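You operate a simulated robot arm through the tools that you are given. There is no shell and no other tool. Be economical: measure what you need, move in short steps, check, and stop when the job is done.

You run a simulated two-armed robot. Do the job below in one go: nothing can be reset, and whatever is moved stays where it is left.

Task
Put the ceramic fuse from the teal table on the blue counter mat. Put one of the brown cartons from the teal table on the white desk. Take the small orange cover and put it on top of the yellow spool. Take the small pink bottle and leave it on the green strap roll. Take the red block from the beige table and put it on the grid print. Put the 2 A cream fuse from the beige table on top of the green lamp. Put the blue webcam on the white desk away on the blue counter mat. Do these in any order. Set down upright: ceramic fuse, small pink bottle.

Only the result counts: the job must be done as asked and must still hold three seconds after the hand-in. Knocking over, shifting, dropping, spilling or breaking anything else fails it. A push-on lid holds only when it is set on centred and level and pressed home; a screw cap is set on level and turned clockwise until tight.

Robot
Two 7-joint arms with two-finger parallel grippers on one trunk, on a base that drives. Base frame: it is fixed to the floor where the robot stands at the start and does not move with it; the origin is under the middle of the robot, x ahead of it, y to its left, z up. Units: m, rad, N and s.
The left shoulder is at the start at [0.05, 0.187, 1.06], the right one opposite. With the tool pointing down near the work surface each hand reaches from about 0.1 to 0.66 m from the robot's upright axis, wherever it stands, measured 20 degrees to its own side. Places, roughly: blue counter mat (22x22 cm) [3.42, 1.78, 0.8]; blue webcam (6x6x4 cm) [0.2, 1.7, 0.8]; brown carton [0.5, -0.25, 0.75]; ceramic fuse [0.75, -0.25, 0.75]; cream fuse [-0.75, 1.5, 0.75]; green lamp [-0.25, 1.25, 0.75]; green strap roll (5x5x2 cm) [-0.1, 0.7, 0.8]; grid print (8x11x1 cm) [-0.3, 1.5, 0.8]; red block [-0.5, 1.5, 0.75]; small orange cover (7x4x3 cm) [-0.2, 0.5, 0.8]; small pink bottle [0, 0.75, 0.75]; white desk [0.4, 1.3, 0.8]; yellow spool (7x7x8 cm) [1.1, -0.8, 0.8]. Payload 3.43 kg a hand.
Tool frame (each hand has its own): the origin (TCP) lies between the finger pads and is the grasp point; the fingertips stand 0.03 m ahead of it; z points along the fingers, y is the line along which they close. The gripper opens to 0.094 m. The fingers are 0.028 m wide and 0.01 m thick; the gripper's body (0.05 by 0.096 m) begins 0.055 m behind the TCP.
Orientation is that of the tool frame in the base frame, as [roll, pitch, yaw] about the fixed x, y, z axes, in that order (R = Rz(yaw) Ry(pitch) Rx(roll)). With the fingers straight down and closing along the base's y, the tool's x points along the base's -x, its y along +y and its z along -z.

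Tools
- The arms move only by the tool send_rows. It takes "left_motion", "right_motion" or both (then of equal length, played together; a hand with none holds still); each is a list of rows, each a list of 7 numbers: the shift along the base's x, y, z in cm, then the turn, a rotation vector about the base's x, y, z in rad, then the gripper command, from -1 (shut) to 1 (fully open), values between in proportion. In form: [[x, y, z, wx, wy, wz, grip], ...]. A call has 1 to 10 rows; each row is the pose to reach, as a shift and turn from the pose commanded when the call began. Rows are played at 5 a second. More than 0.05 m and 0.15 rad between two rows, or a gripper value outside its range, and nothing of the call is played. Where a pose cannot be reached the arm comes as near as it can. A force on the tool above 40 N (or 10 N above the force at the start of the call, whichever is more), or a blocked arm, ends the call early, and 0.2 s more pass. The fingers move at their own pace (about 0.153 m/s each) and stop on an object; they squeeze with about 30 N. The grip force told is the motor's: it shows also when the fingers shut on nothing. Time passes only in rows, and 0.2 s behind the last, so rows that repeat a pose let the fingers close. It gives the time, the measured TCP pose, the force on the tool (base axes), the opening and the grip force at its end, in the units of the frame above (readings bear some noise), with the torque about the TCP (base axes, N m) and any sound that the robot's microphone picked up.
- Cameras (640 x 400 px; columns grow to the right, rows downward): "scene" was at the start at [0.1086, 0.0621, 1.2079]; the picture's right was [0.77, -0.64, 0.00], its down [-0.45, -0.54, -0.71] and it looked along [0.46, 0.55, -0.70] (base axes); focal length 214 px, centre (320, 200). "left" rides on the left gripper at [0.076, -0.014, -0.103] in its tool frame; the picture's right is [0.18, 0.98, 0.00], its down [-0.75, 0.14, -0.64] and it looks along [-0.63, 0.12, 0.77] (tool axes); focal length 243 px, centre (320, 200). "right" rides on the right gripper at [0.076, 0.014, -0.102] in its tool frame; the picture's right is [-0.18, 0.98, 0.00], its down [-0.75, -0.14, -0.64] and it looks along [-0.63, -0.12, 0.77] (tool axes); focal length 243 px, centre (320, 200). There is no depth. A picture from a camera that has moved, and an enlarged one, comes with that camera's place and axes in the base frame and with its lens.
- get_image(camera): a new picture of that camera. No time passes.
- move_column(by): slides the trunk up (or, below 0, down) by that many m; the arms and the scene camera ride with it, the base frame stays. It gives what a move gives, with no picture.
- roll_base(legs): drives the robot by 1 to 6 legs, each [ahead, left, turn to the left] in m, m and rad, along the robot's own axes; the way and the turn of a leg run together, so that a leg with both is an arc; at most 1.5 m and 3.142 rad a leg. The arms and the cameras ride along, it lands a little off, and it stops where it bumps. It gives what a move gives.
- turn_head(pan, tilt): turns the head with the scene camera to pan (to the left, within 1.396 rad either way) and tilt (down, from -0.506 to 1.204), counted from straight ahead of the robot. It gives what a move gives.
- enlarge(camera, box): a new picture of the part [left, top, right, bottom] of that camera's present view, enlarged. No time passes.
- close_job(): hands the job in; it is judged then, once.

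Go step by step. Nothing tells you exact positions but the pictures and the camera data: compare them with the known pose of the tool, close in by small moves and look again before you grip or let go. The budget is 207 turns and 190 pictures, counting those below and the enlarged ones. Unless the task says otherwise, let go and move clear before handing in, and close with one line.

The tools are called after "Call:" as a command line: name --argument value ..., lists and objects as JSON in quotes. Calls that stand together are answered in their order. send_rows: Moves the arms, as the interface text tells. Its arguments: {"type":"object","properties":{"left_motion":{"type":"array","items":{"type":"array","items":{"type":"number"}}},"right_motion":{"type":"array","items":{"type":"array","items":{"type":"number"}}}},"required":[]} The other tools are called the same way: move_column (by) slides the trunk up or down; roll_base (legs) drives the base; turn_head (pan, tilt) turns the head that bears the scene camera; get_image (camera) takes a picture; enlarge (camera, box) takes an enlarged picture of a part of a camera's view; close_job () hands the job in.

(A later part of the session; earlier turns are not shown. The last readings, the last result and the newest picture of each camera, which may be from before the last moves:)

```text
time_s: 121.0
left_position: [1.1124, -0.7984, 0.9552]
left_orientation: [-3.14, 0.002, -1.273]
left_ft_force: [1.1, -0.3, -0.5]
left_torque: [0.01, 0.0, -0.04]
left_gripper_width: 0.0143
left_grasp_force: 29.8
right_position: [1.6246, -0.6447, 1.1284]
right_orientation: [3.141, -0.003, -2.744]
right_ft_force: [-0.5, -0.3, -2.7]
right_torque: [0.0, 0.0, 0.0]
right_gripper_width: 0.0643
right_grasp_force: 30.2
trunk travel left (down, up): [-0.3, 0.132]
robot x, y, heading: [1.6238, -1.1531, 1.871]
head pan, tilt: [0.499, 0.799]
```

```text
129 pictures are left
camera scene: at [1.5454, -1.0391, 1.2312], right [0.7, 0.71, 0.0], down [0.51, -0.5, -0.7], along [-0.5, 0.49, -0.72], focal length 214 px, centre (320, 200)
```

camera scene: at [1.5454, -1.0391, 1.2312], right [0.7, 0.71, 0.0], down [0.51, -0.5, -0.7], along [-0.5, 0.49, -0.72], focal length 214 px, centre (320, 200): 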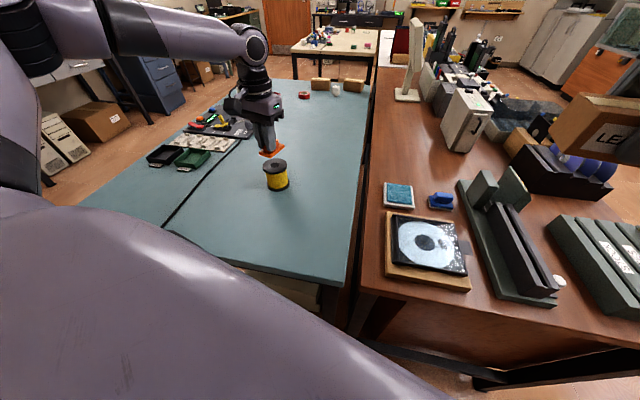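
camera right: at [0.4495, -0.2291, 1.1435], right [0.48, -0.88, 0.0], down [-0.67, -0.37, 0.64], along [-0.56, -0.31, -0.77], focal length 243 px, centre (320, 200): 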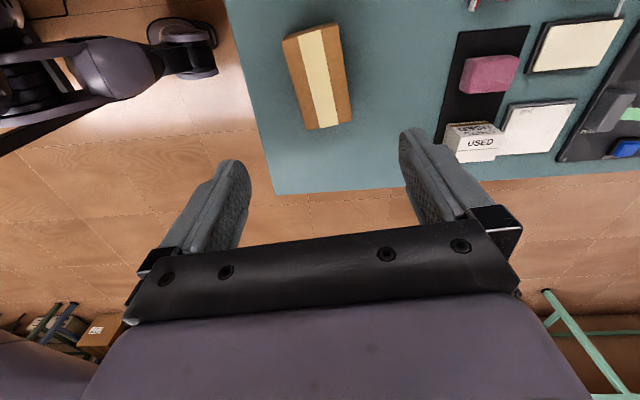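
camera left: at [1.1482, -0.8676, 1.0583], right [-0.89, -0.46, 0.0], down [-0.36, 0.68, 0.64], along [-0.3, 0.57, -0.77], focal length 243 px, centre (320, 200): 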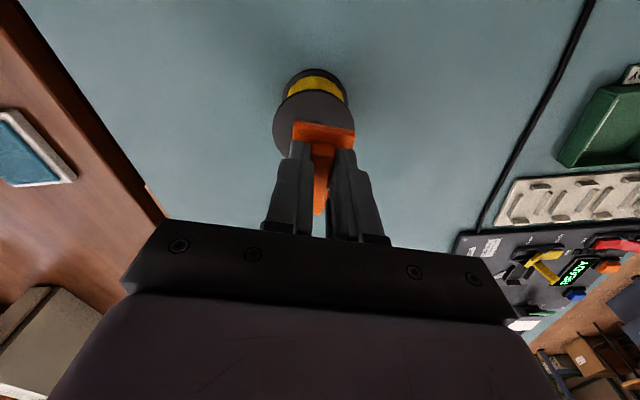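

Call:
enlarge --camera "scene" --box '[237, 130, 317, 200]'

```text
5.71 times, centred on (277, 165) of scene
camera zoom: at [1.5454, -1.0391, 1.2312], right [0.7, 0.71, 0.0], down [0.51, -0.5, -0.7], along [-0.5, 0.49, -0.72], focal length 1226 px, centre (566, 400)
```

zoom: 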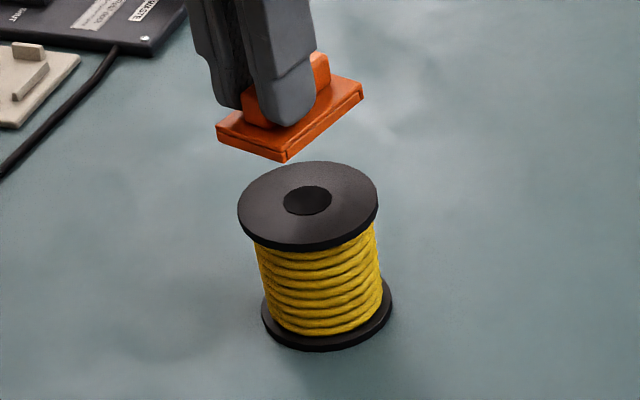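

Estimates agree the spool centre is about (1.118,-0.799). Shift slightly and lower closer for a recheck.

Call:
send_rows --left_motion '[[0.65, -0.35, 0, 0, 0, 0, -1], [0.65, -0.35, -1.5, 0, 0, 0, -1], [0.65, -0.35, -2, 0, 0, 0, -1], [0.65, -0.35, -2, 0, 0, 0, -1]]'

Call:
enlarge --camera "scene" --box '[237, 130, 317, 200]'

Call:
get_image --camera "left"

```text
time_s: 122.0
left_position: [1.1191, -0.8014, 0.9356]
left_orientation: [-3.14, 0.002, -1.275]
left_ft_force: [0.0, 1.1, -0.2]
left_torque: [-0.01, -0.02, 0.0]
left_gripper_width: 0.0142
left_grasp_force: 29.4
right_position: [1.6248, -0.6463, 1.1271]
right_orientation: [3.141, -0.003, -2.746]
right_ft_force: [0.2, -0.1, -2.3]
right_torque: [-0.01, 0.01, 0.01]
right_gripper_width: 0.064
right_grasp_force: 29.8
trunk travel left (down, up): [-0.3, 0.132]
robot x, y, heading: [1.6221, -1.1499, 1.871]
head pan, tilt: [0.499, 0.799]
```

```text
5.71 times, centred on (277, 165) of scene
camera zoom: at [1.5453, -1.0392, 1.2312], right [0.7, 0.71, 0.0], down [0.51, -0.5, -0.7], along [-0.5, 0.49, -0.72], focal length 1226 px, centre (566, 400)
```

zoom: 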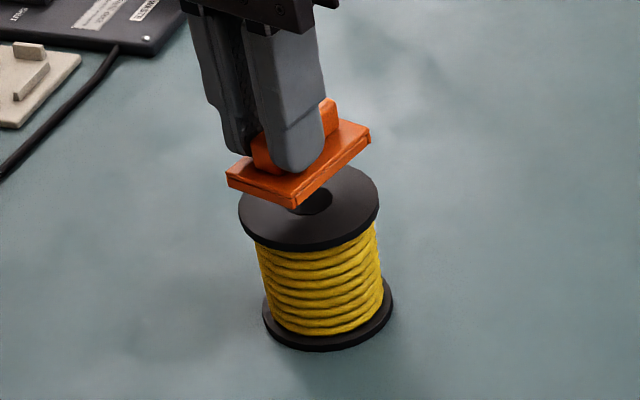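

```text
126 pictures are left
camera left: at [1.1543, -0.8711, 1.0384], right [-0.89, -0.46, 0.0], down [-0.36, 0.68, 0.64], along [-0.3, 0.57, -0.77], focal length 243 px, centre (320, 200)
```

left: 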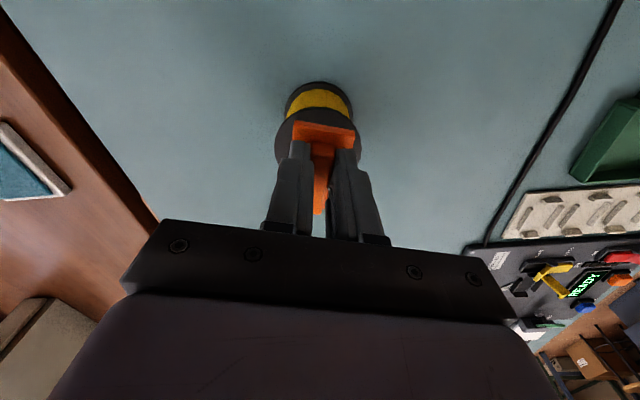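

Call:
send_rows --left_motion '[[0.1, 0, -0.5, 0, 0, 0, -1], [0.2, 0, -1, 0, 0, 0, -1], [0.2, 0, -1, 0, 0, 0, -1]]'

Call:
enlarge --camera "scene" --box '[237, 130, 317, 200]'

```text
time_s: 122.8
left_position: [1.1217, -0.8022, 0.9256]
left_orientation: [3.141, 0.002, -1.274]
left_ft_force: [-0.1, -0.2, 0.4]
left_torque: [-0.02, 0.02, 0.01]
left_gripper_width: 0.0141
left_grasp_force: 30.2
right_position: [1.6243, -0.6461, 1.1274]
right_orientation: [-3.142, -0.002, -2.746]
right_ft_force: [-1.2, -0.1, -2.4]
right_torque: [-0.02, 0.03, -0.02]
right_gripper_width: 0.0639
right_grasp_force: 30.1
trunk travel left (down, up): [-0.3, 0.132]
robot x, y, heading: [1.6232, -1.1537, 1.87]
head pan, tilt: [0.499, 0.799]
```

```text
5.71 times, centred on (277, 165) of scene
camera zoom: at [1.5453, -1.0392, 1.2312], right [0.7, 0.71, 0.0], down [0.51, -0.5, -0.7], along [-0.5, 0.49, -0.72], focal length 1226 px, centre (566, 400)
```

zoom: 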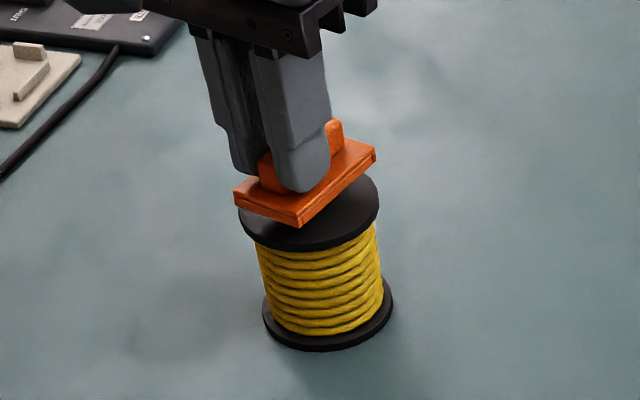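

Call:
send_rows --left_motion '[[0.2, -0.2, -0.2, 0, 0, 0, -1], [0.2, -0.2, -0.5, 0, 0, 0, -1], [0.2, -0.2, -0.5, 0, 0, 0, -1]]'

Call:
enlarge --camera "scene" --box '[237, 130, 317, 200]'

```text
time_s: 123.6
left_position: [1.1227, -0.8044, 0.9201]
left_orientation: [-3.141, 0.001, -1.274]
left_ft_force: [-0.5, -1.7, -0.6]
left_torque: [-0.02, -0.03, -0.01]
left_gripper_width: 0.0143
left_grasp_force: 30.1
right_position: [1.6252, -0.6456, 1.1274]
right_orientation: [3.14, -0.002, -2.744]
right_ft_force: [-0.7, -0.3, -2.1]
right_torque: [-0.01, -0.01, 0.02]
right_gripper_width: 0.0641
right_grasp_force: 30.4
trunk travel left (down, up): [-0.3, 0.132]
robot x, y, heading: [1.627, -1.1495, 1.865]
head pan, tilt: [0.499, 0.799]
```

```text
5.71 times, centred on (277, 165) of scene
camera zoom: at [1.5453, -1.0392, 1.2312], right [0.7, 0.71, 0.0], down [0.51, -0.5, -0.7], along [-0.5, 0.49, -0.72], focal length 1226 px, centre (566, 400)
```

zoom: 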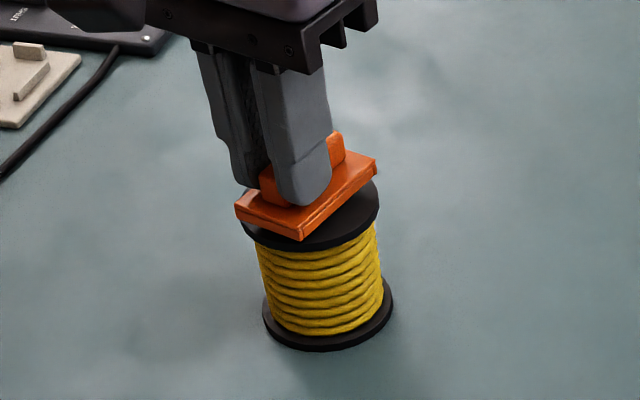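

Call:
send_rows --left_motion '[[0, 0, -0.2, 0, 0, 0, -1], [0, 0.1, -0.4, 0, 0, 0, -1], [0, 0.1, -0.4, 0, 0, 0, -1]]'

```text
time_s: 124.4
left_position: [1.122, -0.803, 0.9159]
left_orientation: [-3.141, 0.002, -1.273]
left_ft_force: [0.1, -0.5, -0.2]
left_torque: [0.02, 0.03, -0.05]
left_gripper_width: 0.0142
left_grasp_force: 29.6
right_position: [1.6243, -0.6457, 1.1281]
right_orientation: [-3.141, -0.002, -2.745]
right_ft_force: [-0.8, 0.3, -2.2]
right_torque: [0.02, -0.04, -0.04]
right_gripper_width: 0.0643
right_grasp_force: 30.3
trunk travel left (down, up): [-0.3, 0.132]
robot x, y, heading: [1.6198, -1.1492, 1.867]
head pan, tilt: [0.499, 0.799]
```

Call:
send_rows --left_motion '[[0, 0, -0.2, 0, 0, 0, -1], [0, 0, -0.4, 0, 0, 0, -1], [0, 0, -0.4, 0, 0, 0, -1]]'

Call:
enlarge --camera "scene" --box '[237, 130, 317, 200]'

```text
time_s: 125.2
left_position: [1.1218, -0.8035, 0.9138]
left_orientation: [-3.141, 0.003, -1.272]
left_ft_force: [-0.2, -1.7, 4.0]
left_torque: [0.14, 0.05, 0.0]
left_gripper_width: 0.0141
left_grasp_force: 30.3
right_position: [1.6251, -0.6465, 1.1274]
right_orientation: [-3.141, -0.004, -2.745]
right_ft_force: [0.5, 0.3, -2.3]
right_torque: [0.02, 0.02, -0.05]
right_gripper_width: 0.0643
right_grasp_force: 29.8
trunk travel left (down, up): [-0.3, 0.132]
robot x, y, heading: [1.6229, -1.1502, 1.872]
head pan, tilt: [0.499, 0.799]
```

```text
5.71 times, centred on (277, 165) of scene
camera zoom: at [1.5455, -1.0395, 1.2313], right [0.7, 0.71, 0.0], down [0.51, -0.5, -0.7], along [-0.5, 0.49, -0.72], focal length 1226 px, centre (566, 400)
```

zoom: 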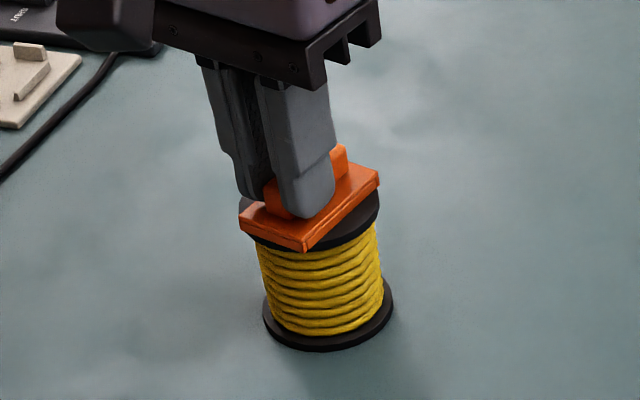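

Contact, centred within a few mm. Release and lift.

Call:
send_rows --left_motion '[[0, 0, 0, 0, 0, 0, -0.4], [0, 0, 0, 0, 0, 0, -0.4], [0, 0, 2, 0, 0, 0, -0.4], [0, 0, 6, 0, 0, 0, -0.4], [0, 0, 10, 0, 0, 0, 0], [0, 0, 13, 0, 0, 0, 1]]'

Call:
enlarge --camera "scene" --box '[237, 130, 317, 200]'

```text
time_s: 126.6
left_position: [1.1225, -0.803, 1.0433]
left_orientation: [-3.139, 0.003, -1.274]
left_ft_force: [0.7, 0.6, 0.2]
left_torque: [0.0, 0.02, -0.04]
left_gripper_width: 0.0939
left_grasp_force: 0.1
right_position: [1.6246, -0.6469, 1.1279]
right_orientation: [-3.141, -0.002, -2.745]
right_ft_force: [0.1, -0.2, -2.3]
right_torque: [-0.01, 0.0, -0.01]
right_gripper_width: 0.0642
right_grasp_force: 30.1
trunk travel left (down, up): [-0.3, 0.132]
robot x, y, heading: [1.6221, -1.1493, 1.865]
head pan, tilt: [0.499, 0.799]
```

```text
5.71 times, centred on (277, 165) of scene
camera zoom: at [1.5455, -1.0393, 1.2312], right [0.7, 0.71, 0.0], down [0.51, -0.5, -0.7], along [-0.5, 0.49, -0.72], focal length 1226 px, centre (566, 400)
```

zoom: 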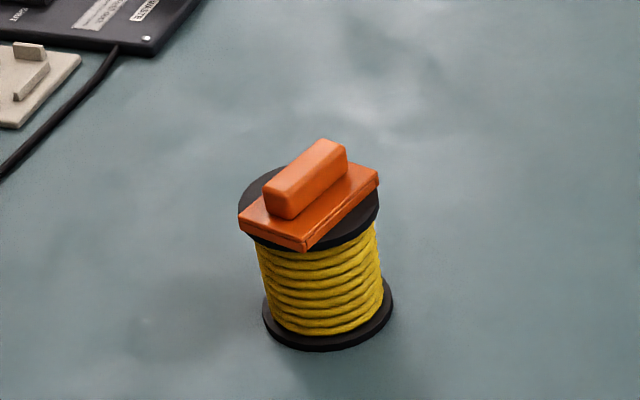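

Cover sits on the spool. Now raise the trunk and drive back around to the near side of the teal table for the fuse.

Call:
move_column --by 0.12

Call:
roll_base --legs '[[-0.07, 0, 0.3], [0, 1.18, 0], [1.0, 0, 0]]'

```text
time_s: 128.1
left_position: [1.1222, -0.8035, 1.1616]
left_orientation: [-3.14, 0.001, -1.271]
left_ft_force: [-1.4, 1.0, 1.0]
left_torque: [-0.03, -0.01, 0.03]
left_gripper_width: 0.0936
left_grasp_force: 0.0
right_position: [1.6257, -0.6456, 1.2479]
right_orientation: [-3.138, -0.002, -2.744]
right_ft_force: [0.3, 0.2, -2.4]
right_torque: [-0.02, 0.02, 0.02]
right_gripper_width: 0.0642
right_grasp_force: 29.9
trunk travel left (down, up): [-0.42, 0.012]
robot x, y, heading: [1.6218, -1.1546, 1.869]
head pan, tilt: [0.499, 0.799]
```

```text
time_s: 144.4
left_position: [-0.4618, -0.8671, 1.1619]
left_orientation: [-3.141, 0.002, -0.977]
left_ft_force: [0.3, 0.2, -0.4]
left_torque: [-0.02, 0.01, 0.0]
left_gripper_width: 0.0942
left_grasp_force: 0.1
right_position: [-0.0271, -0.5718, 1.2472]
right_orientation: [-3.14, -0.004, -2.448]
right_ft_force: [0.7, 0.4, -2.4]
right_torque: [0.0, 0.01, -0.02]
right_gripper_width: 0.064
right_grasp_force: 30.3
trunk travel left (down, up): [-0.42, 0.012]
robot x, y, heading: [0.1189, -1.0567, 2.163]
head pan, tilt: [0.499, 0.799]
```

Call:
roll_base --legs '[[1.0, 0, 0], [0, 0, 3.14], [0, 0.75, 0]]'

Call:
turn_head --pan 0.2 --tilt 0.8

Call:
get_image --camera "scene"

```text
time_s: 163.6
left_position: [0.7652, 0.0046, 1.1619]
left_orientation: [-3.14, 0.001, 2.161]
left_ft_force: [1.5, -0.1, -0.3]
left_torque: [0.02, 0.0, -0.01]
left_gripper_width: 0.0941
left_grasp_force: 0.1
right_position: [0.3279, -0.2909, 1.2472]
right_orientation: [3.141, -0.003, 0.688]
right_ft_force: [-0.2, 0.4, -2.0]
right_torque: [0.0, -0.01, -0.01]
right_gripper_width: 0.0642
right_grasp_force: 29.8
trunk travel left (down, up): [-0.42, 0.012]
robot x, y, heading: [0.1842, 0.1945, -0.984]
head pan, tilt: [0.499, 0.799]
```

```text
time_s: 164.4
left_position: [0.7651, 0.0063, 1.1621]
left_orientation: [-3.141, 0.002, 2.16]
left_ft_force: [0.6, -1.6, -0.2]
left_torque: [-0.02, 0.02, 0.0]
left_gripper_width: 0.0942
left_grasp_force: 0.1
right_position: [0.3285, -0.2887, 1.2477]
right_orientation: [-3.141, -0.001, 0.69]
right_ft_force: [-0.4, 0.2, -2.3]
right_torque: [0.0, -0.05, -0.01]
right_gripper_width: 0.0642
right_grasp_force: 29.8
trunk travel left (down, up): [-0.42, 0.012]
robot x, y, heading: [0.1851, 0.1983, -0.982]
head pan, tilt: [0.201, 0.799]
```

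```text
121 pictures are left
camera scene: at [0.2736, 0.089, 1.3512], right [-0.7, -0.71, 0.0], down [-0.51, 0.51, -0.7], along [0.49, -0.49, -0.72], focal length 214 px, centre (320, 200)
```

scene: 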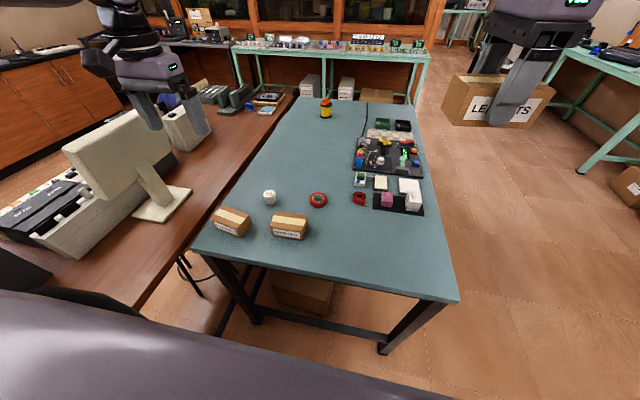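

Fuse at (0.761,-0.152). Nudge closer, rotate slightly right, lower the trunk.

Call:
roll_base --legs '[[0.035, 0, -0.12]]'

Call:
move_column --by -0.14

Call:
get_image --camera "left"

Call:
enlarge --camera "scene" --box '[180, 150, 340, 250]'

```text
time_s: 165.4
left_position: [0.7551, -0.0933, 1.1618]
left_orientation: [3.141, 0.003, 2.037]
left_ft_force: [0.4, -0.1, 0.6]
left_torque: [0.01, -0.01, 0.01]
left_gripper_width: 0.094
left_grasp_force: 0.2
right_position: [0.2857, -0.332, 1.2472]
right_orientation: [-3.14, -0.002, 0.568]
right_ft_force: [-0.3, 0.0, -3.0]
right_torque: [0.01, -0.01, 0.03]
right_gripper_width: 0.0643
right_grasp_force: 30.2
trunk travel left (down, up): [-0.42, 0.012]
robot x, y, heading: [0.2058, 0.1655, -1.106]
head pan, tilt: [0.201, 0.799]
```

```text
time_s: 167.0
left_position: [0.7547, -0.0936, 1.0224]
left_orientation: [-3.14, 0.002, 2.04]
left_ft_force: [0.2, -0.2, -0.5]
left_torque: [-0.02, -0.02, -0.02]
left_gripper_width: 0.094
left_grasp_force: 0.0
right_position: [0.2854, -0.3321, 1.1074]
right_orientation: [-3.141, -0.003, 0.567]
right_ft_force: [0.4, 0.7, -3.4]
right_torque: [0.03, 0.0, 0.02]
right_gripper_width: 0.064
right_grasp_force: 30.1
trunk travel left (down, up): [-0.28, 0.152]
robot x, y, heading: [0.2032, 0.1682, -1.106]
head pan, tilt: [0.201, 0.799]
```

```text
120 pictures are left
camera left: at [0.7082, -0.0313, 1.1256], right [0.79, 0.61, 0.0], down [0.47, -0.61, 0.64], along [0.39, -0.51, -0.77], focal length 243 px, centre (320, 200)
```

left: 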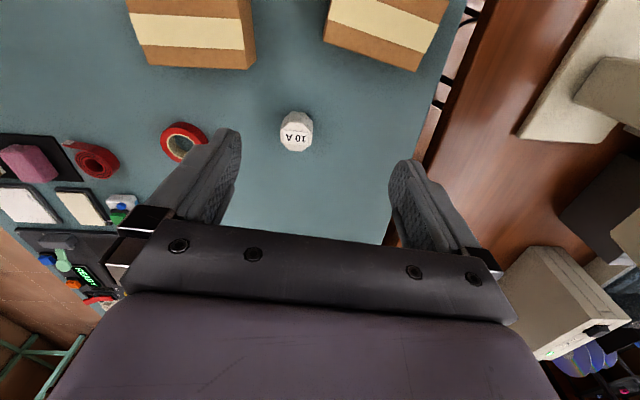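

```text
4.00 times, centred on (260, 200) of scene
camera zoom: at [0.2773, 0.0492, 1.2113], right [-0.79, -0.62, 0.0], down [-0.44, 0.56, -0.7], along [0.43, -0.55, -0.72], focal length 858 px, centre (560, 200)
```

zoom: 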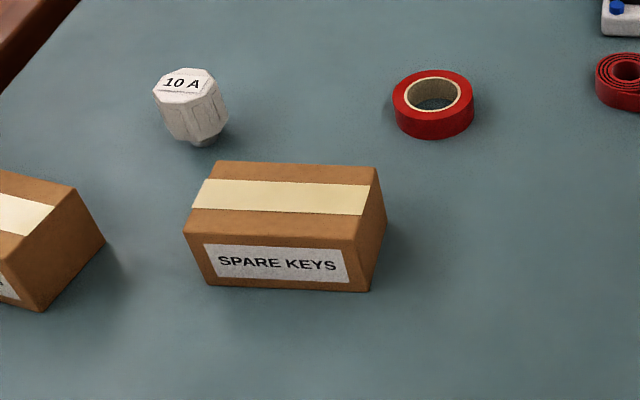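

Call:
send_rows --left_motion '[[0.3, -2.5, -2, 0, 0, 0, 1], [0.5, -4.9, -5, 0, 0, 0, 1], [0.5, -4.9, -9, 0, 0, 0, 1], [0.5, -4.9, -9, 0, 0, 0, 1]]'

Call:
get_image --camera "left"

Call:
get_image --camera "scene"

```text
time_s: 168.0
left_position: [0.7599, -0.1432, 0.9323]
left_orientation: [-3.141, 0.0, 2.04]
left_ft_force: [0.5, 0.4, -0.2]
left_torque: [-0.04, 0.01, -0.02]
left_gripper_width: 0.094
left_grasp_force: 0.1
right_position: [0.2863, -0.3326, 1.1081]
right_orientation: [3.141, -0.001, 0.568]
right_ft_force: [-0.7, 0.2, -2.9]
right_torque: [0.01, -0.02, 0.0]
right_gripper_width: 0.0643
right_grasp_force: 29.7
trunk travel left (down, up): [-0.28, 0.152]
robot x, y, heading: [0.204, 0.1659, -1.109]
head pan, tilt: [0.201, 0.799]
```

```text
118 pictures are left
camera left: at [0.7125, -0.0804, 1.036], right [0.79, 0.61, 0.0], down [0.47, -0.61, 0.64], along [0.39, -0.51, -0.77], focal length 243 px, centre (320, 200)
```

left: 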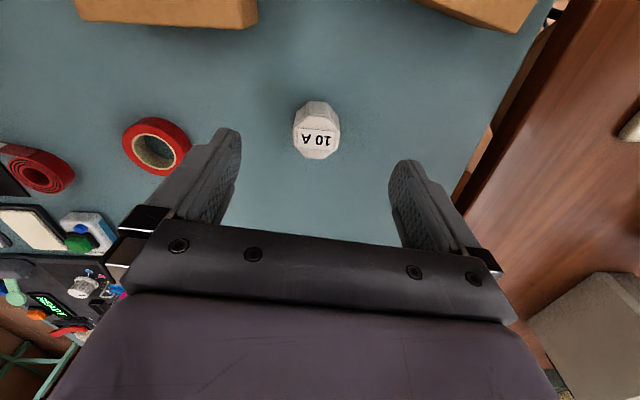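

```text
117 pictures are left
camera scene: at [0.2773, 0.0492, 1.2113], right [-0.79, -0.62, 0.0], down [-0.44, 0.56, -0.7], along [0.43, -0.55, -0.72], focal length 214 px, centre (320, 200)
```

scene: 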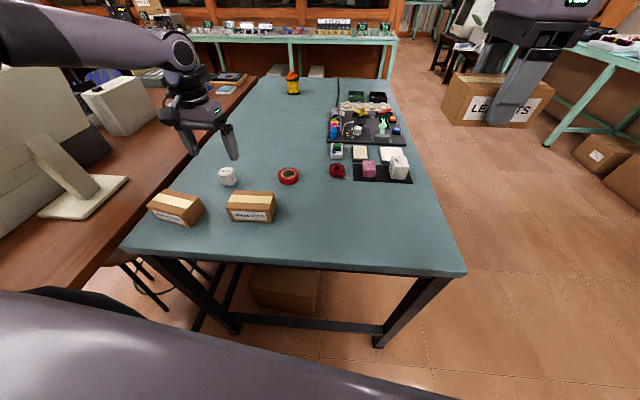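

Refined fuse centre: (0.767,-0.156), top at 0.845. Adjust and descend.

Call:
send_rows --left_motion '[[0.7, -1.25, 0, 0, 0, 0, 1], [0.7, -1.25, -4, 0, 0, 0, 1], [0.7, -1.25, -8, 0, 0, 0, 1], [0.7, -1.25, -9.6, 0, 0, 0, 1], [0.7, -1.25, -9.6, 0, 0, 0, 1]]'

Call:
get_image --camera "left"

Call:
enlarge --camera "scene" --box '[180, 100, 340, 200]'

```text
time_s: 169.2
left_position: [0.7666, -0.1544, 0.8348]
left_orientation: [-3.139, 0.001, 2.039]
left_ft_force: [-0.3, -0.4, -0.2]
left_torque: [-0.03, 0.01, 0.0]
left_gripper_width: 0.0939
left_grasp_force: 0.0
right_position: [0.2865, -0.3321, 1.108]
right_orientation: [3.141, 0.0, 0.569]
right_ft_force: [0.0, -0.4, -2.7]
right_torque: [-0.02, 0.01, 0.0]
right_gripper_width: 0.0642
right_grasp_force: 30.6
trunk travel left (down, up): [-0.28, 0.152]
robot x, y, heading: [0.202, 0.1666, -1.104]
head pan, tilt: [0.201, 0.799]
```

```text
116 pictures are left
camera left: at [0.7208, -0.0938, 0.9391], right [0.79, 0.61, 0.0], down [0.47, -0.61, 0.64], along [0.39, -0.51, -0.77], focal length 243 px, centre (320, 200)
```

left: 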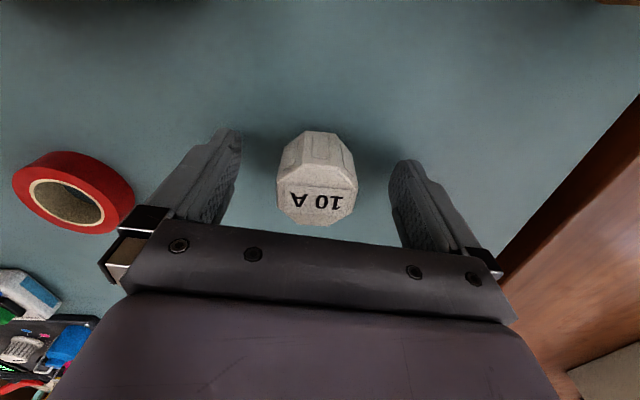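

```text
4.00 times, centred on (260, 150) of scene
camera zoom: at [0.2774, 0.0492, 1.2112], right [-0.79, -0.62, 0.0], down [-0.44, 0.56, -0.7], along [0.43, -0.55, -0.72], focal length 858 px, centre (560, 400)
```

zoom: 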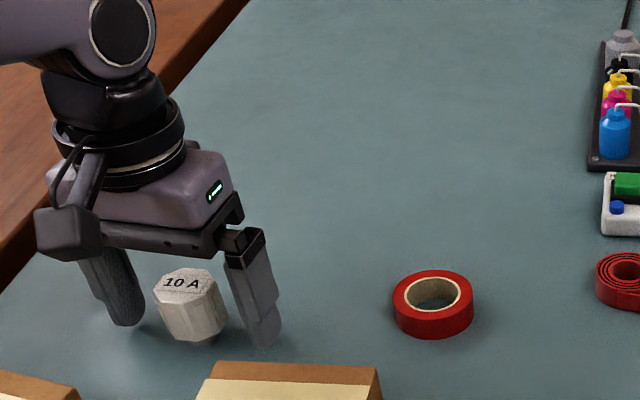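

Fuse is between the fingers. Close the grip and lift.

Call:
send_rows --left_motion '[[0, 0, 0, 0, 0, 0, -1], [0, 0, 0, 0, 0, 0, -1], [0, 0, 0, 0, 0, 0, -1], [0, 0, 3, 0, 0, 0, -1], [0, 0, 8, 0, 0, 0, -1], [0, 0, 13, 0, 0, 0, -1], [0, 0, 16, 0, 0, 0, -1]]'

Call:
get_image --camera "left"

```text
time_s: 170.8
left_position: [0.767, -0.1534, 0.9965]
left_orientation: [-3.141, 0.001, 2.038]
left_ft_force: [-0.3, 0.1, 0.7]
left_torque: [-0.01, 0.01, 0.01]
left_gripper_width: 0.0396
left_grasp_force: 30.4
right_position: [0.2853, -0.3316, 1.1088]
right_orientation: [3.141, -0.002, 0.567]
right_ft_force: [-0.2, -0.7, -2.7]
right_torque: [0.01, 0.0, 0.0]
right_gripper_width: 0.0644
right_grasp_force: 30.0
trunk travel left (down, up): [-0.28, 0.152]
robot x, y, heading: [0.2002, 0.1671, -1.103]
head pan, tilt: [0.201, 0.799]
```

```text
114 pictures are left
camera left: at [0.7194, -0.0923, 1.0999], right [0.79, 0.61, 0.0], down [0.47, -0.61, 0.64], along [0.39, -0.51, -0.77], focal length 243 px, centre (320, 200)
```

left: 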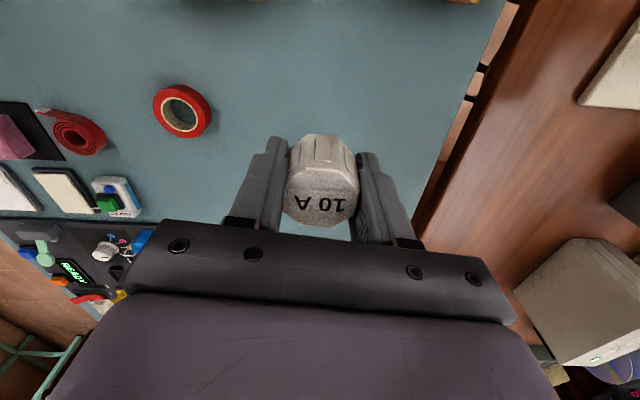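

Fuse is held. Raise the trunk and drive around the left side of the beige table to its far end (reversing, facing back).

Call:
move_column --by 0.14

Call:
roll_base --legs '[[0.0, -0.74, 0.125], [-1.0, 0, 0]]'

Call:
turn_head --pan 1.39 --tilt 0.7

Call:
get_image --camera "scene"

```text
time_s: 172.5
left_position: [0.7669, -0.1543, 1.1369]
left_orientation: [-3.14, 0.002, 2.039]
left_ft_force: [0.0, 0.2, -0.6]
left_torque: [0.0, 0.0, 0.0]
left_gripper_width: 0.0396
left_grasp_force: 29.4
right_position: [0.2859, -0.3326, 1.2485]
right_orientation: [-3.14, -0.002, 0.567]
right_ft_force: [0.2, 0.9, -2.7]
right_torque: [0.01, 0.03, -0.02]
right_gripper_width: 0.0643
right_grasp_force: 29.4
trunk travel left (down, up): [-0.42, 0.012]
robot x, y, heading: [0.1997, 0.1653, -1.109]
head pan, tilt: [0.201, 0.799]
```

```text
time_s: 184.3
left_position: [-0.4008, 0.3783, 1.1359]
left_orientation: [-3.139, 0.002, 2.163]
left_ft_force: [-0.3, 0.3, -0.5]
left_torque: [0.02, -0.02, 0.01]
left_gripper_width: 0.0397
left_grasp_force: 29.6
right_position: [-0.856, 0.1419, 1.2474]
right_orientation: [-3.141, -0.002, 0.691]
right_ft_force: [-0.6, 0.3, -3.3]
right_torque: [-0.02, -0.01, -0.03]
right_gripper_width: 0.0641
right_grasp_force: 29.7
trunk travel left (down, up): [-0.42, 0.012]
robot x, y, heading: [-0.9983, 0.6263, -0.975]
head pan, tilt: [0.201, 0.799]
```

```text
time_s: 185.7
left_position: [-0.3995, 0.3783, 1.1353]
left_orientation: [-3.139, 0.001, 2.164]
left_ft_force: [-0.5, 1.0, -0.6]
left_torque: [0.0, 0.03, -0.01]
left_gripper_width: 0.0399
left_grasp_force: 30.2
right_position: [-0.8544, 0.1413, 1.2472]
right_orientation: [-3.14, -0.001, 0.69]
right_ft_force: [-0.1, 0.3, -2.7]
right_torque: [0.0, -0.02, -0.01]
right_gripper_width: 0.0643
right_grasp_force: 30.3
trunk travel left (down, up): [-0.42, 0.012]
robot x, y, heading: [-0.9972, 0.6261, -0.983]
head pan, tilt: [1.389, 0.7]
```

```text
113 pictures are left
camera scene: at [-0.8899, 0.6102, 1.3595], right [0.4, -0.92, 0.0], down [-0.59, -0.26, -0.76], along [0.7, 0.3, -0.64], focal length 214 px, centre (320, 200)
```

scene: 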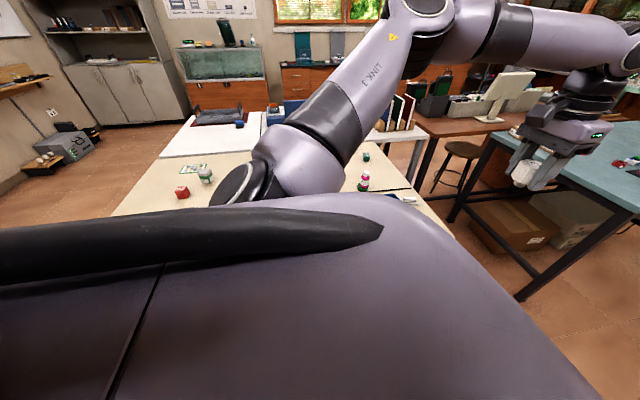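

The desk's left end and the beige far edge line up (n≈1.67), with open floor behind. I'll back up past them and slide left behind the desk's end to place the carton.

Call:
roll_base --legs '[[-0.96, 0, 0.005], [0, 0.8, 0]]'

Call:
turn_head --pan 0.2 --tilt 0.8

Call:
get_image --camera "scene"

```text
time_s: 197.7
left_position: [-0.2759, 1.6275, 1.1354]
left_orientation: [-3.139, 0.001, 2.172]
left_ft_force: [-0.6, 0.1, -1.0]
left_torque: [0.03, 0.02, 0.01]
left_gripper_width: 0.0399
left_grasp_force: 30.1
right_position: [-0.7293, 1.3859, 1.2479]
right_orientation: [-3.14, -0.002, 0.698]
right_ft_force: [-0.1, -0.2, -2.6]
right_torque: [-0.01, 0.02, -0.01]
right_gripper_width: 0.0644
right_grasp_force: 29.9
trunk travel left (down, up): [-0.42, 0.012]
robot x, y, heading: [-0.8772, 1.8717, -0.974]
head pan, tilt: [1.389, 0.7]
```

```text
time_s: 199.0
left_position: [-0.2761, 1.6276, 1.1359]
left_orientation: [-3.139, 0.002, 2.172]
left_ft_force: [-0.2, 0.9, -0.4]
left_torque: [-0.01, 0.02, -0.02]
left_gripper_width: 0.0395
left_grasp_force: 29.9
right_position: [-0.7275, 1.3884, 1.2468]
right_orientation: [-3.14, -0.002, 0.7]
right_ft_force: [0.9, 0.1, -1.7]
right_torque: [0.0, -0.03, 0.01]
right_gripper_width: 0.0641
right_grasp_force: 30.0
trunk travel left (down, up): [-0.42, 0.012]
robot x, y, heading: [-0.873, 1.8707, -0.973]
head pan, tilt: [0.201, 0.799]
```

```text
112 pictures are left
camera scene: at [-0.788, 1.7647, 1.3512], right [-0.7, -0.72, 0.0], down [-0.51, 0.5, -0.7], along [0.5, -0.49, -0.72], focal length 214 px, centre (320, 200)
```

scene: 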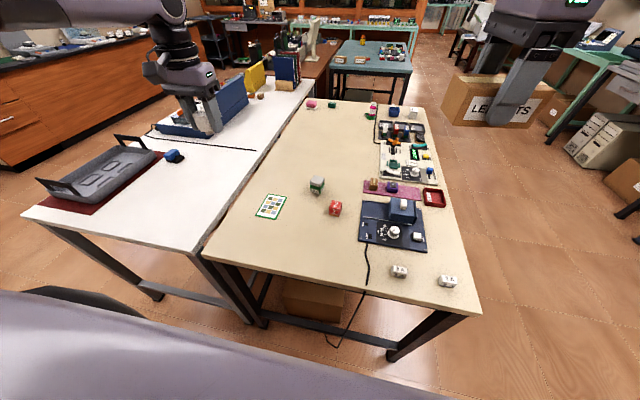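

Excellent view of everything. Zoom in on the beige far end and the desk end.

Call:
enlarge --camera "scene" --box '[240, 165, 480, 305]'

Call:
enlarge --camera "scene" --box '[20, 120, 260, 260]'

```text
2.67 times, centred on (360, 235) of scene
camera zoom: at [-0.788, 1.7647, 1.3512], right [-0.7, -0.72, 0.0], down [-0.51, 0.5, -0.7], along [0.5, -0.49, -0.72], focal length 572 px, centre (213, 107)
```

zoom: 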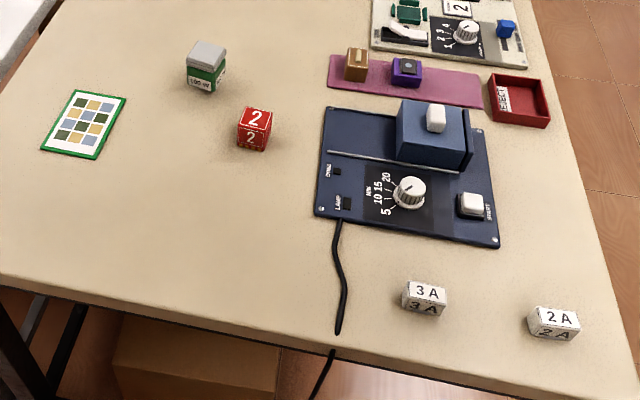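

```text
2.67 times, centred on (140, 190) of scene
camera zoom: at [-0.788, 1.7647, 1.3512], right [-0.7, -0.72, 0.0], down [-0.51, 0.5, -0.7], along [0.5, -0.49, -0.72], focal length 572 px, centre (800, 227)
```

zoom: 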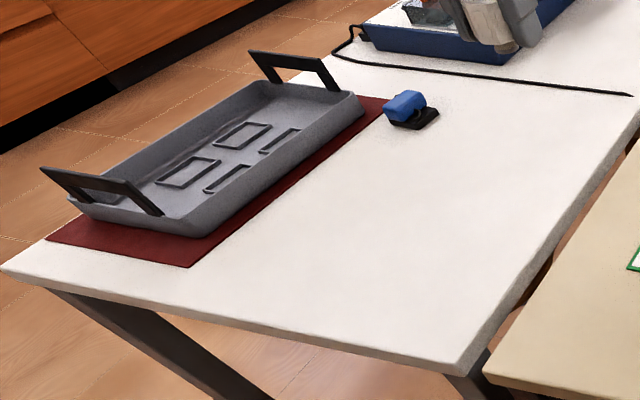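

Everything identified: red block "2", green lamp, grid print, 2 A cream fuse at the corner, webcam on the desk. Now slide left behind the desk end and lower for the carton.

Call:
roll_base --legs '[[0, 0.78, 0]]'

Call:
turn_head --pan 0.0 --tilt 0.85

Call:
get_image --camera "scene"

```text
time_s: 206.3
left_position: [0.3714, 2.0666, 1.137]
left_orientation: [-3.139, 0.001, 2.17]
left_ft_force: [0.5, -0.7, -1.0]
left_torque: [-0.01, 0.02, -0.04]
left_gripper_width: 0.0398
left_grasp_force: 29.8
right_position: [-0.0819, 1.8273, 1.2471]
right_orientation: [-3.14, 0.001, 0.697]
right_ft_force: [-0.5, -0.3, -3.1]
right_torque: [0.0, -0.03, 0.01]
right_gripper_width: 0.0642
right_grasp_force: 29.4
trunk travel left (down, up): [-0.42, 0.012]
robot x, y, heading: [-0.2286, 2.315, -0.978]
head pan, tilt: [0.201, 0.799]
```

```text
time_s: 207.1
left_position: [0.3708, 2.0665, 1.1365]
left_orientation: [-3.14, 0.002, 2.167]
left_ft_force: [0.3, 0.9, -0.7]
left_torque: [0.02, 0.01, 0.01]
left_gripper_width: 0.04
left_grasp_force: 29.7
right_position: [-0.0823, 1.8267, 1.2466]
right_orientation: [3.142, -0.002, 0.696]
right_ft_force: [-0.8, -0.4, -2.5]
right_torque: [-0.05, -0.02, 0.0]
right_gripper_width: 0.0642
right_grasp_force: 30.3
trunk travel left (down, up): [-0.42, 0.012]
robot x, y, heading: [-0.227, 2.3098, -0.974]
head pan, tilt: [0.0, 0.85]
```

```text
109 pictures are left
camera scene: at [-0.1545, 2.1967, 1.3472], right [-0.83, -0.56, 0.0], down [-0.42, 0.62, -0.66], along [0.37, -0.55, -0.75], focal length 214 px, centre (320, 200)
```

scene: 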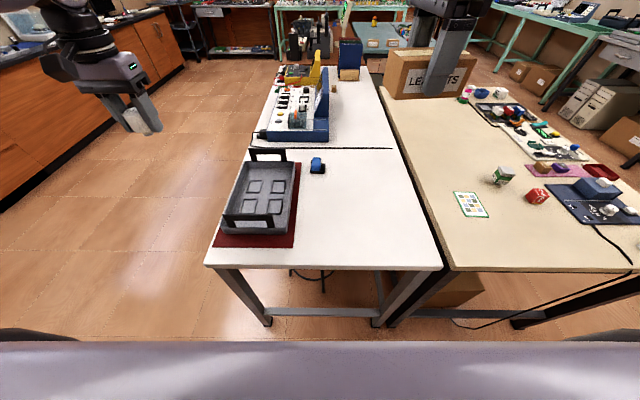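

Lower the trunk and set the carton on the free white area to the right.

Call:
move_column --by -0.15

Call:
send_rows --right_motion '[[0.7, -3, 0, 0, 0, 0, -1], [1.4, -6.3, -2, 0, 0, 0, -1], [1.4, -6.3, -7, 0, 0, 0, -1], [1.4, -6.3, -12, 0, 0, 0, -1], [1.4, -6.3, -17, 0, 0, 0, -1], [1.4, -6.3, -21, 0, 0, 0, -1], [1.4, -6.3, -23.5, 0, 0, 0, -1], [1.4, -6.3, -23.5, 0, 0, 0, -1]]'

Call:
get_image --camera "scene"

```text
time_s: 208.8
left_position: [0.3701, 2.0661, 0.9851]
left_orientation: [-3.14, 0.001, 2.167]
left_ft_force: [-0.5, -0.7, 0.1]
left_torque: [0.05, -0.03, 0.02]
left_gripper_width: 0.0396
left_grasp_force: 30.0
right_position: [-0.0821, 1.8281, 1.098]
right_orientation: [-3.141, -0.004, 0.698]
right_ft_force: [0.3, -0.6, -1.4]
right_torque: [0.01, 0.03, -0.01]
right_gripper_width: 0.0642
right_grasp_force: 29.7
trunk travel left (down, up): [-0.27, 0.162]
robot x, y, heading: [-0.2313, 2.3115, -0.978]
head pan, tilt: [0.0, 0.85]
```

```text
time_s: 210.6
left_position: [0.371, 2.0664, 0.9862]
left_orientation: [-3.141, 0.002, 2.167]
left_ft_force: [0.6, 0.0, 0.0]
left_torque: [-0.01, -0.02, -0.01]
left_gripper_width: 0.0397
left_grasp_force: 30.0
right_position: [-0.0691, 1.7651, 0.8621]
right_orientation: [-3.141, -0.001, 0.698]
right_ft_force: [-0.3, 0.4, -2.3]
right_torque: [-0.02, -0.03, 0.0]
right_gripper_width: 0.0642
right_grasp_force: 30.3
trunk travel left (down, up): [-0.27, 0.162]
robot x, y, heading: [-0.233, 2.3102, -0.979]
head pan, tilt: [0.0, 0.85]
```

```text
108 pictures are left
camera scene: at [-0.1545, 2.1967, 1.1972], right [-0.83, -0.56, 0.0], down [-0.42, 0.62, -0.66], along [0.37, -0.55, -0.75], focal length 214 px, centre (320, 200)
```

scene: 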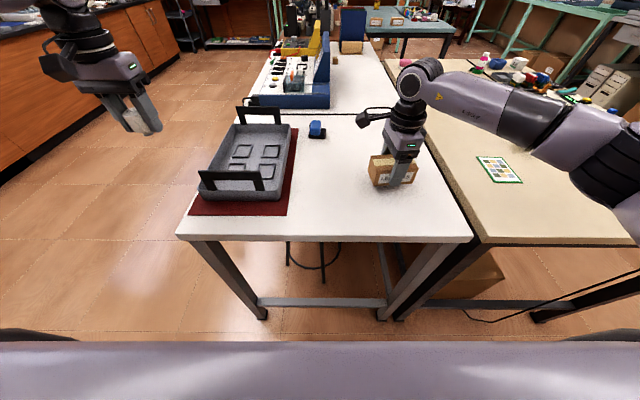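

Call:
send_rows --right_motion '[[0, 0, -1, 0, 0, 0, -1], [0, 0, -1.8, 0, 0, 0, -1], [0, 0, -2.1, 0, 0, 0, -1], [0, 0, -2.4, 0, 0, 0, -1], [0, 0, -2.4, 0, 0, 0, -1]]'

```text
time_s: 211.8
left_position: [0.3702, 2.0656, 0.9853]
left_orientation: [-3.138, 0.001, 2.166]
left_ft_force: [0.4, 0.3, -0.7]
left_torque: [-0.02, 0.03, -0.01]
left_gripper_width: 0.0394
left_grasp_force: 29.8
right_position: [-0.0678, 1.7643, 0.8384]
right_orientation: [3.14, 0.0, 0.697]
right_ft_force: [-0.5, 0.7, -1.3]
right_torque: [-0.04, 0.03, 0.0]
right_gripper_width: 0.0642
right_grasp_force: 30.2
trunk travel left (down, up): [-0.27, 0.162]
robot x, y, heading: [-0.2319, 2.3117, -0.977]
head pan, tilt: [0.0, 0.85]
```

Call:
send_rows --right_motion '[[0, 0, -0.2, 0, 0, 0, -1], [0, 0, -0.4, 0, 0, 0, -1], [0, 0, -0.4, 0, 0, 0, -1]]'

```text
time_s: 212.6
left_position: [0.3708, 2.0673, 0.9872]
left_orientation: [-3.14, 0.002, 2.167]
left_ft_force: [-0.4, 0.0, -0.3]
left_torque: [-0.01, 0.0, 0.02]
left_gripper_width: 0.0399
left_grasp_force: 30.5
right_position: [-0.0681, 1.7638, 0.8388]
right_orientation: [3.134, -0.004, 0.695]
right_ft_force: [-1.7, -3.7, 24.2]
right_torque: [-0.07, 0.32, 0.06]
right_gripper_width: 0.0641
right_grasp_force: 30.1
trunk travel left (down, up): [-0.27, 0.162]
robot x, y, heading: [-0.2274, 2.3126, -0.979]
head pan, tilt: [0.0, 0.85]
```

Contact. Ease up slightly, release and rise.

Call:
send_rows --right_motion '[[0, 0, 0.3, 0, 0, 0, -1], [0, 0, 0.3, 0, 0, 0, 0.7], [0, 0, 0.3, 0, 0, 0, 1], [0, 0, 4, 0, 0, 0, 1], [0, 0, 9, 0, 0, 0, 1], [0, 0, 14, 0, 0, 0, 1], [0, 0, 17, 0, 0, 0, 1]]'

Call:
get_image --camera "scene"

```text
time_s: 214.2
left_position: [0.3702, 2.0663, 0.9861]
left_orientation: [-3.138, 0.002, 2.167]
left_ft_force: [-0.1, 0.4, -0.3]
left_torque: [0.0, -0.02, 0.01]
left_gripper_width: 0.0399
left_grasp_force: 30.0
right_position: [-0.0699, 1.7652, 1.0043]
right_orientation: [-3.138, 0.0, 0.699]
right_ft_force: [-0.1, 0.6, -0.6]
right_torque: [0.03, -0.02, 0.03]
right_gripper_width: 0.094
right_grasp_force: 0.1
trunk travel left (down, up): [-0.27, 0.162]
robot x, y, heading: [-0.2237, 2.3098, -0.974]
head pan, tilt: [0.0, 0.85]
```

```text
107 pictures are left
camera scene: at [-0.1545, 2.1971, 1.1972], right [-0.83, -0.56, 0.0], down [-0.42, 0.62, -0.66], along [0.37, -0.55, -0.75], focal length 214 px, centre (320, 200)
```

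scene: 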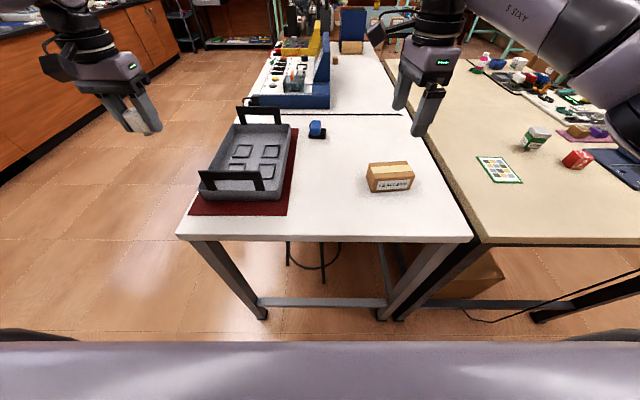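

Carton placed. Slide right to work on the beige table with the right hand: red block first.

Call:
roll_base --legs '[[0, -0.525, 0], [0.025, 0, 0]]'

Call:
get_image --camera "scene"

Call:
get_image --camera "right"

```text
time_s: 219.7
left_position: [-0.0506, 1.7503, 0.9866]
left_orientation: [-3.139, 0.001, 2.165]
left_ft_force: [0.7, -0.1, -0.3]
left_torque: [0.03, 0.0, -0.01]
left_gripper_width: 0.0395
left_grasp_force: 29.9
right_position: [-0.4923, 1.451, 1.0047]
right_orientation: [-3.139, -0.002, 0.693]
right_ft_force: [-0.2, -0.6, 0.4]
right_torque: [0.03, -0.02, 0.01]
right_gripper_width: 0.0941
right_grasp_force: 0.0
trunk travel left (down, up): [-0.27, 0.162]
robot x, y, heading: [-0.6515, 1.9948, -0.974]
head pan, tilt: [0.0, 0.85]
```

```text
106 pictures are left
camera scene: at [-0.575, 1.8825, 1.1971], right [-0.83, -0.56, 0.0], down [-0.42, 0.62, -0.66], along [0.37, -0.55, -0.75], focal length 214 px, centre (320, 200)
```

scene: 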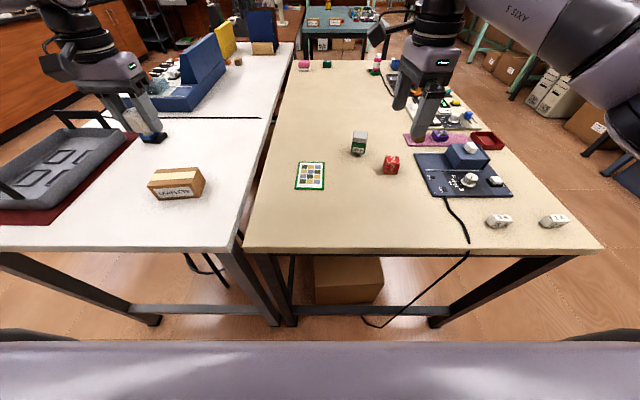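

```text
105 pictures are left
camera right: at [-0.423, 1.4867, 1.1059], right [0.49, -0.87, 0.0], down [-0.67, -0.37, 0.64], along [-0.56, -0.31, -0.77], focal length 243 px, centre (320, 200)
```

right: 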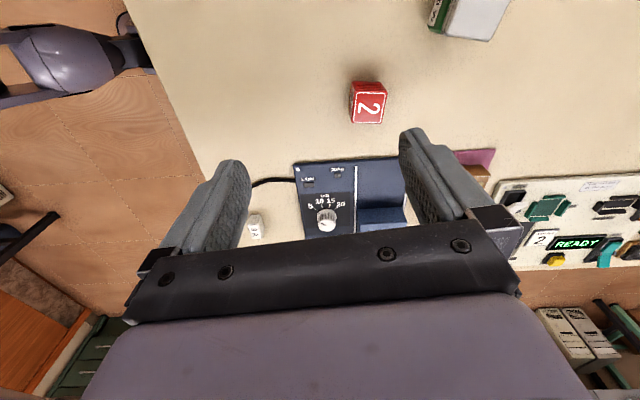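

Red block at (-0.478,1.400), aligned with the fingers. Move over it.

Call:
send_rows --right_motion '[[0.7, -2.5, 0, 0, 0, 0, 0.6], [1.4, -5.1, -2, 0, 0, 0, 0.6], [1.4, -5.1, -6, 0, 0, 0, 0.6], [1.4, -5.1, -9, 0, 0, 0, 0.6], [1.4, -5.1, -9, 0, 0, 0, 0.6]]'

Call:
get_image --camera "right"

Call:
enlarge --camera "scene" --box '[290, 110, 450, 210]'

```text
time_s: 220.9
left_position: [-0.0497, 1.7501, 0.9855]
left_orientation: [-3.14, 0.001, 2.164]
left_ft_force: [0.1, 0.2, -0.6]
left_torque: [0.03, 0.0, -0.01]
left_gripper_width: 0.0399
left_grasp_force: 30.1
right_position: [-0.4784, 1.3989, 0.9159]
right_orientation: [3.141, -0.001, 0.693]
right_ft_force: [-0.1, 0.0, -0.2]
right_torque: [-0.04, 0.0, 0.02]
right_gripper_width: 0.0751
right_grasp_force: 0.0
trunk travel left (down, up): [-0.27, 0.162]
robot x, y, heading: [-0.6464, 1.995, -0.978]
head pan, tilt: [0.0, 0.85]
```

```text
104 pictures are left
camera right: at [-0.4102, 1.4355, 1.0167], right [0.49, -0.87, 0.0], down [-0.67, -0.37, 0.64], along [-0.56, -0.31, -0.77], focal length 243 px, centre (320, 200)
```

right: 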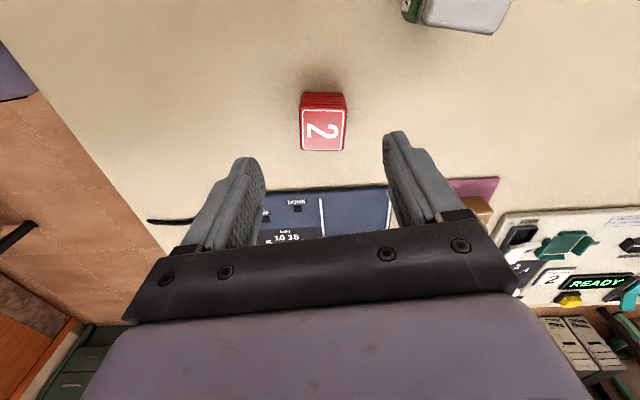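

```text
4.00 times, centred on (370, 160) of scene
camera zoom: at [-0.5753, 1.883, 1.1973], right [-0.83, -0.56, 0.0], down [-0.42, 0.62, -0.66], along [0.37, -0.55, -0.75], focal length 858 px, centre (120, 360)
```

zoom: 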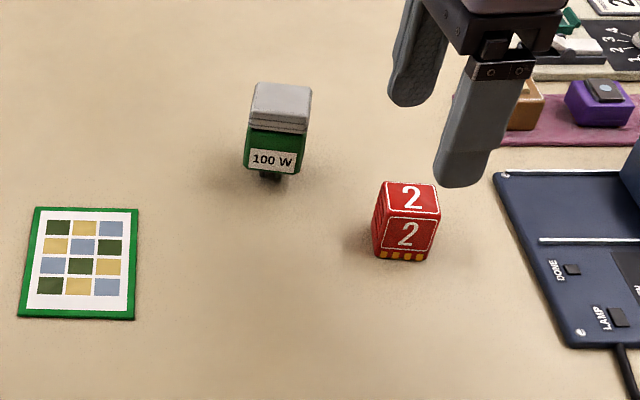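

Call:
send_rows --right_motion '[[0.2, -0.25, -3, 0, 0, 0, 0.6], [0.2, -0.25, -6, 0, 0, 0, 0.6], [0.2, -0.25, -7.7, 0, 0, 0, 0.6], [0.2, -0.25, -7.7, 0, 0, 0, 0.6], [0.2, -0.25, -7.7, 0, 0, 0, -1], [0.2, -0.25, -7.7, 0, 0, 0, -1], [0.2, -0.25, -7.7, 0, 0, 0, -1]]'

Call:
get_image --camera "right"

```text
time_s: 222.5
left_position: [-0.0507, 1.7499, 0.9869]
left_orientation: [-3.14, 0.003, 2.162]
left_ft_force: [0.3, 0.3, -0.7]
left_torque: [-0.01, 0.02, 0.01]
left_gripper_width: 0.0398
left_grasp_force: 30.4
right_position: [-0.4774, 1.397, 0.8365]
right_orientation: [3.141, 0.002, 0.692]
right_ft_force: [0.7, -0.5, 0.8]
right_torque: [-0.01, 0.04, 0.01]
right_gripper_width: 0.0394
right_grasp_force: 30.1
trunk travel left (down, up): [-0.27, 0.162]
robot x, y, heading: [-0.6464, 1.9956, -0.978]
head pan, tilt: [0.0, 0.85]
```

```text
102 pictures are left
camera right: at [-0.4083, 1.4333, 0.9395], right [0.49, -0.87, 0.0], down [-0.67, -0.37, 0.64], along [-0.56, -0.31, -0.77], focal length 243 px, centre (320, 200)
```

right: 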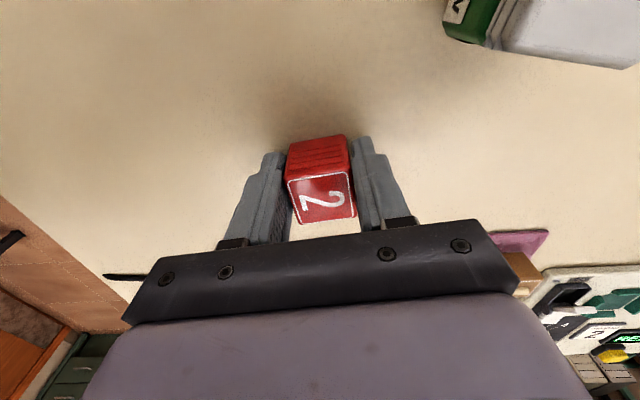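

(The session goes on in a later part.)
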